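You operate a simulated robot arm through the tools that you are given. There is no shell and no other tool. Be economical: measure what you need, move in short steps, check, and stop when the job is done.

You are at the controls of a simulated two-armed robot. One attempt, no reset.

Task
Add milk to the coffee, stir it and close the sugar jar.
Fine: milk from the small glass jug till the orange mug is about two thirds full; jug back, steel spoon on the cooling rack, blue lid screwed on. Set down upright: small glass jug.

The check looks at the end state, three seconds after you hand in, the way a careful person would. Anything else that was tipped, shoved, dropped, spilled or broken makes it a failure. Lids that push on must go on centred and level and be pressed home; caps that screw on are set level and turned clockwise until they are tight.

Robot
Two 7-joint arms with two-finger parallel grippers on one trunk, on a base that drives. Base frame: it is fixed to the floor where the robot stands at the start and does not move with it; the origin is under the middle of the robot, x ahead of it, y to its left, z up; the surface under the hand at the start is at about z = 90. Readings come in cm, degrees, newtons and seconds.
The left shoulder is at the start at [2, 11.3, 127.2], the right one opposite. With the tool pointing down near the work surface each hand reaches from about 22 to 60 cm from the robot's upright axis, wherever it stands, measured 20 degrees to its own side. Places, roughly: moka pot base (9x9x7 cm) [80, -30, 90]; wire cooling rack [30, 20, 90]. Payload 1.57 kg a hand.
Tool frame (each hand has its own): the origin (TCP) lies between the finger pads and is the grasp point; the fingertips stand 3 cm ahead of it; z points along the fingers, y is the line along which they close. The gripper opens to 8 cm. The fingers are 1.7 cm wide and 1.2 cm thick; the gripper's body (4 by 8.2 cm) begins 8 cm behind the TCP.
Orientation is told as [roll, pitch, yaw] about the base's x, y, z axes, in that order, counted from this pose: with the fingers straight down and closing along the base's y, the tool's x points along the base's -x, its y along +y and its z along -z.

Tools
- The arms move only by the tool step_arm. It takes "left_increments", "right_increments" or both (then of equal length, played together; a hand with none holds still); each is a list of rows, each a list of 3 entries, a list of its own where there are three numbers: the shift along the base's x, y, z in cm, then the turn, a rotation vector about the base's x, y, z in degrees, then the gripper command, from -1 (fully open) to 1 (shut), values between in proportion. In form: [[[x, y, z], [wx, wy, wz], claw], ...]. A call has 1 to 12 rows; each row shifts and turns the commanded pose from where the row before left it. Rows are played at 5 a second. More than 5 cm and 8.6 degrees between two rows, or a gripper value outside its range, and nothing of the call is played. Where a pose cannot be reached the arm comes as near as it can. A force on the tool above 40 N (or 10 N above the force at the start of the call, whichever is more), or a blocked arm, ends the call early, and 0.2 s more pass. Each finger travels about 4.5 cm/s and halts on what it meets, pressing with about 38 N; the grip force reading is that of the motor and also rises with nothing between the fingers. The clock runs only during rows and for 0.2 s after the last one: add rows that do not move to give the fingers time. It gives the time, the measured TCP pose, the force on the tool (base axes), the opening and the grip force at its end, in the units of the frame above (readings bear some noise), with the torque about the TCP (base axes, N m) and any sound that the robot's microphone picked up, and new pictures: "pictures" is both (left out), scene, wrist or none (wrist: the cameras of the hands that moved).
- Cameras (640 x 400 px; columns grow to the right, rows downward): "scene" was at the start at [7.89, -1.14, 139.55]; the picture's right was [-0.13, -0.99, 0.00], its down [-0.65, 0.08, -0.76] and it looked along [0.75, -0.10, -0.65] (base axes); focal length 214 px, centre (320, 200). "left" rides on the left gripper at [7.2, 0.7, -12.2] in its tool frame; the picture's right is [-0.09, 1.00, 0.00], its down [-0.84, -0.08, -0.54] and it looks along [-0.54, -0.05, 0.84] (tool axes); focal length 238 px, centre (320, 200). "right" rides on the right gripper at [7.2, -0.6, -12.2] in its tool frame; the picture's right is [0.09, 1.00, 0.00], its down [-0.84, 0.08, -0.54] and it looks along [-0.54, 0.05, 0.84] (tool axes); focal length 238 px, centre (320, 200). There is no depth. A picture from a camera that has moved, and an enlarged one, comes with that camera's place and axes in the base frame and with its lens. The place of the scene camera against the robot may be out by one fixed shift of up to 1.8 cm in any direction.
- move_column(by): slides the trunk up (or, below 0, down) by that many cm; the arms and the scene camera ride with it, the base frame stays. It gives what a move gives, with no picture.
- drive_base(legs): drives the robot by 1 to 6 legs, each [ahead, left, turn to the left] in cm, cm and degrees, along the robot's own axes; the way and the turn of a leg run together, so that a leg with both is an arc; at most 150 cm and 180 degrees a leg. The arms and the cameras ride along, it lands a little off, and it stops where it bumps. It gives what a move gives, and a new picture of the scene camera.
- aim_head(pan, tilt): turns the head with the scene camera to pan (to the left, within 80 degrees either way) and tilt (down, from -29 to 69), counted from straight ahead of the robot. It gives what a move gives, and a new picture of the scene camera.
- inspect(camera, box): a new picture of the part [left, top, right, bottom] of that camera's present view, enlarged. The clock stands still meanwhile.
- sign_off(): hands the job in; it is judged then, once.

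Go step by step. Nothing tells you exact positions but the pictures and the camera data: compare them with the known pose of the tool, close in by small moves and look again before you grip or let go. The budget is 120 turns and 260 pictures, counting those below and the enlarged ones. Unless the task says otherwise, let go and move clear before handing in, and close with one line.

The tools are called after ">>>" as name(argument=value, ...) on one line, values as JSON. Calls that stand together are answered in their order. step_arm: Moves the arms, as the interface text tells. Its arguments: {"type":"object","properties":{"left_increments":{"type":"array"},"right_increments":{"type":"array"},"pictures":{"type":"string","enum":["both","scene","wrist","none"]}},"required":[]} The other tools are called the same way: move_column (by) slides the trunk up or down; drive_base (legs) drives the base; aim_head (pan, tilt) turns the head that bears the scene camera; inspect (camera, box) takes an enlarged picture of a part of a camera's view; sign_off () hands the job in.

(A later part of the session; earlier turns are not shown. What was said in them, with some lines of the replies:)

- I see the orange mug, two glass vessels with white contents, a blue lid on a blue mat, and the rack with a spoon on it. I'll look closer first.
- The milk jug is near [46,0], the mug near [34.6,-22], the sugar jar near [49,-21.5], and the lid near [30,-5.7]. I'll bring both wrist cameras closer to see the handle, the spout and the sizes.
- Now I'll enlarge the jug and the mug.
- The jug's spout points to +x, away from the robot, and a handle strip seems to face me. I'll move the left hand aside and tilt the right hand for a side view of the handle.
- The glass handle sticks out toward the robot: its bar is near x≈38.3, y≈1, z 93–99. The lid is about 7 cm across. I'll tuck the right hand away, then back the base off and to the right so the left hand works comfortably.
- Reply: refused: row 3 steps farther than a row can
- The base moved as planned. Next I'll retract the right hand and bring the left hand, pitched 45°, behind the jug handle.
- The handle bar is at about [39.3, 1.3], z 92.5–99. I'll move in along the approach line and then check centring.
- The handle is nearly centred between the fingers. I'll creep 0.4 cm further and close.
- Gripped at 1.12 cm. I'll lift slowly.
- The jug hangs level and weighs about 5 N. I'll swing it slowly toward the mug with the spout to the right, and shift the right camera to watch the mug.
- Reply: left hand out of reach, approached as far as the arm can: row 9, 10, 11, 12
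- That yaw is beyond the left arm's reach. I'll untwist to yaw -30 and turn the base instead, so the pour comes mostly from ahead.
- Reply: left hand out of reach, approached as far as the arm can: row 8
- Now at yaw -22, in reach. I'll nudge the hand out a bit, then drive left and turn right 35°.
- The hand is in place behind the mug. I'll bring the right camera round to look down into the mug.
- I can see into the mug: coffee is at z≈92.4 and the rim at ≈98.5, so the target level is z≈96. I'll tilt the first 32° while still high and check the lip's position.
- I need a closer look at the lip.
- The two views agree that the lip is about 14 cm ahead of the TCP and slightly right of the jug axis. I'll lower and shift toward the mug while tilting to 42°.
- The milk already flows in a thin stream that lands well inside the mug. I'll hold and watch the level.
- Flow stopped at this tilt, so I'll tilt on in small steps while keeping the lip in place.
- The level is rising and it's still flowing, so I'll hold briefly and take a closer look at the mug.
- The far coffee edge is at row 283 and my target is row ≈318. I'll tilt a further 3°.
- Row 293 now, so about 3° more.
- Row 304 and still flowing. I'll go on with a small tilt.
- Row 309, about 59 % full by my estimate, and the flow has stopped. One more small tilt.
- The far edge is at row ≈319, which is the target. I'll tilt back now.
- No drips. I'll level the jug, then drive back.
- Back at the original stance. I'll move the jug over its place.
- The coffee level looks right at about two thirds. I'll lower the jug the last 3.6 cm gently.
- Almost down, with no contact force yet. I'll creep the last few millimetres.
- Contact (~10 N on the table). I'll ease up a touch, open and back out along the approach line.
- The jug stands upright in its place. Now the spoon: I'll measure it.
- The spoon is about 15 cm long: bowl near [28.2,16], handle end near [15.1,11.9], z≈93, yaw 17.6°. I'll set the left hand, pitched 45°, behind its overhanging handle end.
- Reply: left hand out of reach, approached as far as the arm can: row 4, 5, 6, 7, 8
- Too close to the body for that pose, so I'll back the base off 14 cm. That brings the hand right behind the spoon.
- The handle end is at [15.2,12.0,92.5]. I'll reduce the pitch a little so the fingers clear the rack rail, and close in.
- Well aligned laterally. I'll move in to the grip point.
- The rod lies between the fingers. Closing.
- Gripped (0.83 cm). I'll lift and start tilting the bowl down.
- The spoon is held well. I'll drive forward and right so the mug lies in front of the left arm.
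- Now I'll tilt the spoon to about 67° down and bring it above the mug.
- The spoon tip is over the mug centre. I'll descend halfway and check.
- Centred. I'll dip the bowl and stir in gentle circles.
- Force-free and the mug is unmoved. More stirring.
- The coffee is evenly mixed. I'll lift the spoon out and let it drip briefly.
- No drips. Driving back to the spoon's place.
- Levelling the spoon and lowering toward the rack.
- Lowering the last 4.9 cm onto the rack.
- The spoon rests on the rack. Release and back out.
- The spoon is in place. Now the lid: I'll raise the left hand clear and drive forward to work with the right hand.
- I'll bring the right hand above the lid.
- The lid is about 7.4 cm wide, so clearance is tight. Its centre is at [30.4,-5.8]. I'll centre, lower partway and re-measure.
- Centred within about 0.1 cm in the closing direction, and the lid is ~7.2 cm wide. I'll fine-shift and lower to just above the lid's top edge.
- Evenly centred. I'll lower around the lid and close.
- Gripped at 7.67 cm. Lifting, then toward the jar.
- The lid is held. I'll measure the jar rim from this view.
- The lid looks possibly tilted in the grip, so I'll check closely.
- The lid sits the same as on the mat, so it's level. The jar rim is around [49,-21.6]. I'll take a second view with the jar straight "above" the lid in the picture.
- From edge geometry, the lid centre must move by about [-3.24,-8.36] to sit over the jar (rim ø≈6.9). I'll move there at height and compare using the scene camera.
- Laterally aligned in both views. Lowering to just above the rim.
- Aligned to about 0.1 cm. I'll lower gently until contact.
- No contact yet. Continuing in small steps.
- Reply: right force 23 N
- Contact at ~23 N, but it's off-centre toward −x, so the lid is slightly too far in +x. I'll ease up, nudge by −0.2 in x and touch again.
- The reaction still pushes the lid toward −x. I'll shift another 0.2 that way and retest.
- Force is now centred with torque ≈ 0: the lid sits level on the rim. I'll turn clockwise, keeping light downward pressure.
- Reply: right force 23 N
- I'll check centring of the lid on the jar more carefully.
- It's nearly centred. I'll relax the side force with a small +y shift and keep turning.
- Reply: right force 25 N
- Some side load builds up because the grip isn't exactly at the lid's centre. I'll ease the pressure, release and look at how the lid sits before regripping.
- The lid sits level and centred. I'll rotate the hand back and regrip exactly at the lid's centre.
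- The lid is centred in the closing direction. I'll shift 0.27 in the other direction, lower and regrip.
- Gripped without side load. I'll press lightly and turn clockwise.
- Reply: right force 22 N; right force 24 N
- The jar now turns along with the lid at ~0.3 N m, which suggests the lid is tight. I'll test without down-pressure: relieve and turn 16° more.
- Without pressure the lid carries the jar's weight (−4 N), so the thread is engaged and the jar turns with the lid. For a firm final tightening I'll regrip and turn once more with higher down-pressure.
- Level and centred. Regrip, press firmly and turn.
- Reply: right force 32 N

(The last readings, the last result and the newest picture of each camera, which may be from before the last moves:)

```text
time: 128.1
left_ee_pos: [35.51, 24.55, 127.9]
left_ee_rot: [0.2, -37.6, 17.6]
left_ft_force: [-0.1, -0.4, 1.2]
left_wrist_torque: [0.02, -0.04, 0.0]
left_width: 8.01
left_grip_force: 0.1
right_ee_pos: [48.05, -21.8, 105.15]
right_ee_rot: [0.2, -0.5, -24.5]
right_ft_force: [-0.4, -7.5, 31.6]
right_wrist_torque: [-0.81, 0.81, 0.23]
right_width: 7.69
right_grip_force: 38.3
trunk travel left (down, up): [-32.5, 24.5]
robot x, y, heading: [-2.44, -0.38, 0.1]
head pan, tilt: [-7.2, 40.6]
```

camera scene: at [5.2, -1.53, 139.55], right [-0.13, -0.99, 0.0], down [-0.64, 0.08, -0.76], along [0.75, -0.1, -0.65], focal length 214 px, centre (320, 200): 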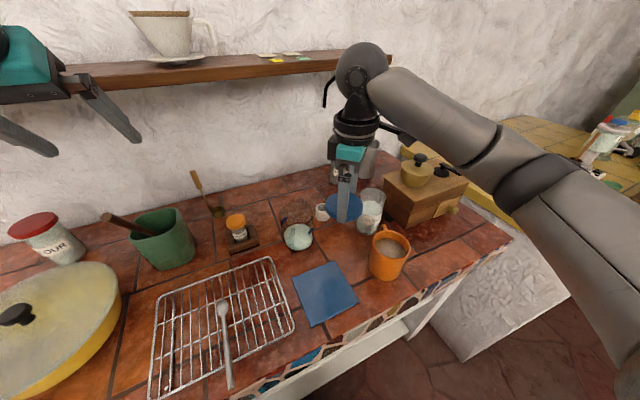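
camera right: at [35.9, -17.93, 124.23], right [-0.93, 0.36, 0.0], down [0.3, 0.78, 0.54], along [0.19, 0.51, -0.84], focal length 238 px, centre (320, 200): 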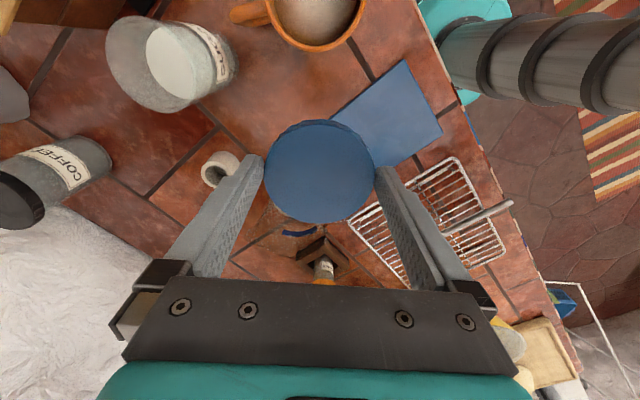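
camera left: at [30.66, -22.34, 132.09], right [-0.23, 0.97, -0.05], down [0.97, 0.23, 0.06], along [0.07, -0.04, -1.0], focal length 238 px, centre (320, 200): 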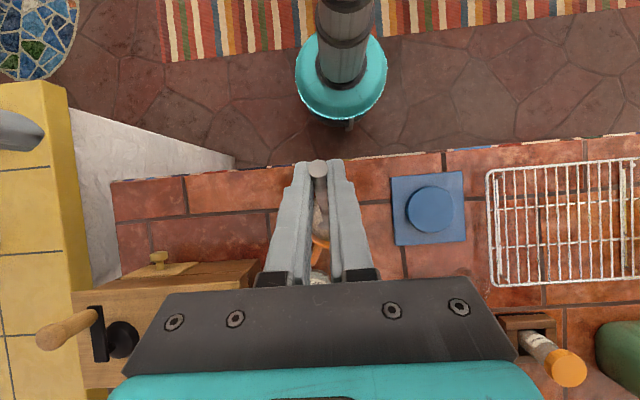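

Pressed at ~32 N. I'll ease a bit and turn.

>>> step_arm(right_increments=[[[0, 0, 0.12], [0, 0, -6], 1], [[0, 0, 0], [0, 0, -8], 1], [[0, 0, 0], [0, 0, -8], 1], [[0, 0, 0], [0, 0, -8], 1], [[0, 0, 0], [0, 0, 0], 1]], pictures="none")

>>> inspect(camera="scene", box=[335, 165, 415, 245])

```text
time: 129.3
left_ee_pos: [35.48, 24.48, 127.88]
left_ee_rot: [0.2, -37.5, 17.7]
left_ft_force: [-0.5, 0.3, -0.2]
left_wrist_torque: [0.01, 0.0, -0.05]
left_width: 7.99
left_grip_force: 0.1
right_ee_pos: [48.15, -21.58, 104.98]
right_ee_rot: [0.4, -0.1, -54.3]
right_ft_force: [1.9, -1.9, 23.7]
right_wrist_torque: [-0.29, -0.01, 0.34]
right_width: 7.68
right_grip_force: 38.1
trunk travel left (down, up): [-32.5, 24.5]
robot x, y, heading: [-2.96, -0.1, -0.1]
head pan, tilt: [-7.2, 40.6]
```

```text
5.00 times, centred on (375, 205) of scene
camera zoom: at [5.04, -1.48, 139.57], right [-0.13, -0.99, 0.0], down [-0.64, 0.08, -0.76], along [0.75, -0.1, -0.65], focal length 1072 px, centre (45, 175)
```

zoom: 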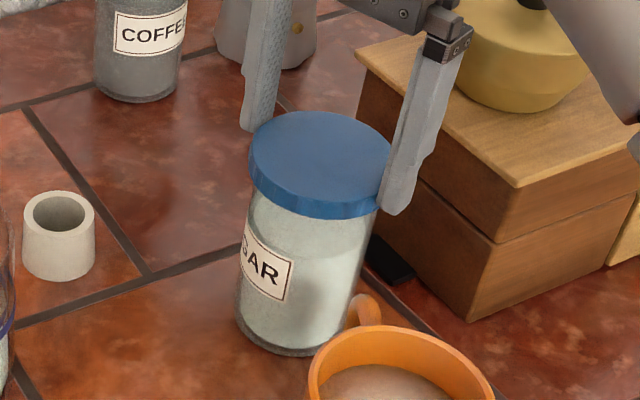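

The jar turned exactly with the lid at 0.34 N m, so the lid is tight. Release and retreat.

>>> step_arm(right_increments=[[[0, 0, 0.3], [0, 0, 0], 1], [[0, 0, 0.1], [0, 0, 0], 0.6], [[0, 0, 0], [0, 0, 0], -1], [[0, 0, 0], [0, 0, 0], -1], [[0, 0, 2], [0, 0, 0], -1], [[0, 0, 3], [0, 0, 0], -1], [[0, 0, 4], [0, 0, 0], -1], [[-1, 0, 4], [0, 0, 0], -1], [[-4, -1, 2], [0, 0, 0], -1], [[-4, -1, 0], [0, 0, 0], -1], [[-4, -1, 0], [0, 0, 0], -1], [[0, 0, 0], [0, 0, 0], -1]], pictures="scene")

>>> inspect(camera="scene", box=[260, 150, 440, 290])

>>> inspect(camera="scene", box=[130, 240, 350, 400])

```text
time: 131.9
left_ee_pos: [35.83, 24.57, 127.72]
left_ee_rot: [0.2, -37.4, 17.6]
left_ft_force: [-0.3, 0.2, -0.3]
left_wrist_torque: [0.02, 0.04, -0.02]
left_width: 8.0
left_grip_force: 0.2
right_ee_pos: [35.12, -24.71, 119.97]
right_ee_rot: [0.1, 0.0, -54.3]
right_ft_force: [0.1, 0.5, 0.2]
right_wrist_torque: [-0.01, 0.0, -0.02]
right_width: 7.99
right_grip_force: 0.0
trunk travel left (down, up): [-32.5, 24.5]
robot x, y, heading: [-2.84, -0.06, -0.1]
head pan, tilt: [-7.2, 40.6]
camera scene: at [5.28, -1.51, 139.54], right [-0.13, -0.99, 0.0], down [-0.65, 0.08, -0.76], along [0.75, -0.1, -0.65], focal length 214 px, centre (320, 200)
```

scene: 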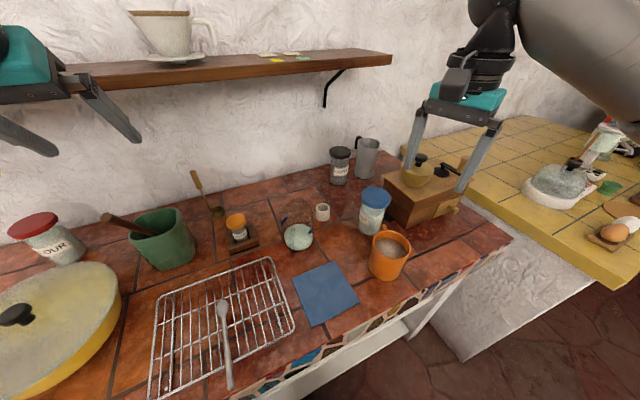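

```text
2.86 times, centred on (350, 220) of scene
camera zoom: at [5.28, -1.51, 139.54], right [-0.13, -0.99, 0.0], down [-0.65, 0.08, -0.76], along [0.75, -0.1, -0.65], focal length 613 px, centre (234, 143)
```

zoom: 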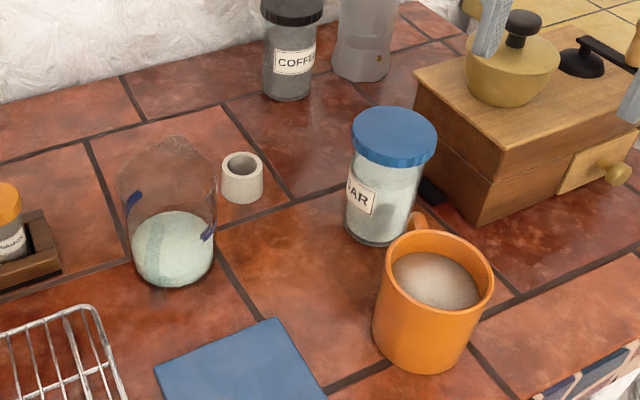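

```text
2.50 times, centred on (240, 320) of scene
camera zoom: at [5.28, -1.51, 139.54], right [-0.13, -0.99, 0.0], down [-0.65, 0.08, -0.76], along [0.75, -0.1, -0.65], focal length 536 px, centre (520, -100)
```

zoom: 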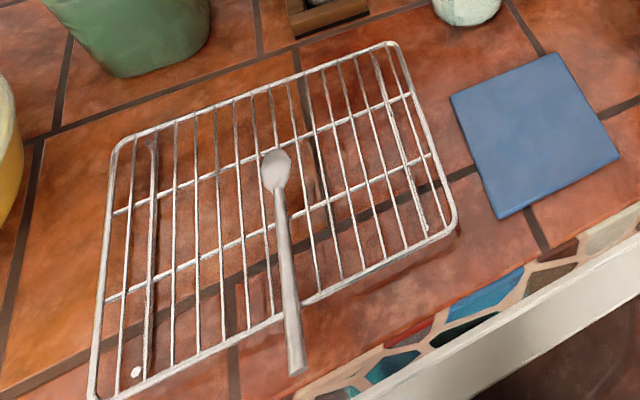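

Everything is in place. One last check of the coffee level.

>>> inspect(camera="scene", box=[362, 222, 418, 286])

```text
6.25 times, centred on (390, 254) of scene
camera zoom: at [5.28, -1.51, 139.54], right [-0.13, -0.99, 0.0], down [-0.65, 0.08, -0.76], along [0.75, -0.1, -0.65], focal length 1340 px, centre (-118, -138)
```

zoom: 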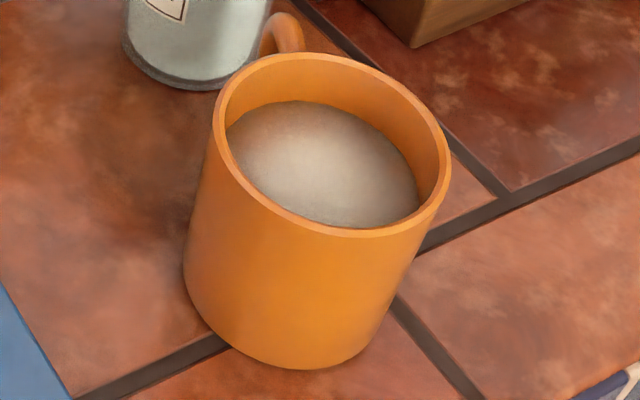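

The coffee is about 2.7 cm below the rim of an ~8 cm deep mug, which is two thirds. Jug, spoon and lid are in place and both hands are clear, so I'm handing in.

>>> sign_off()

```text
The job is handed in.
```

The job is handed in. The orange mug is about two thirds full of stirred milk coffee. The small glass jug stands upright in its place and the steel spoon is on the cooling rack. The blue lid is screwed tight; the sugar jar slid under 1 cm and turned a little while I tightened it.
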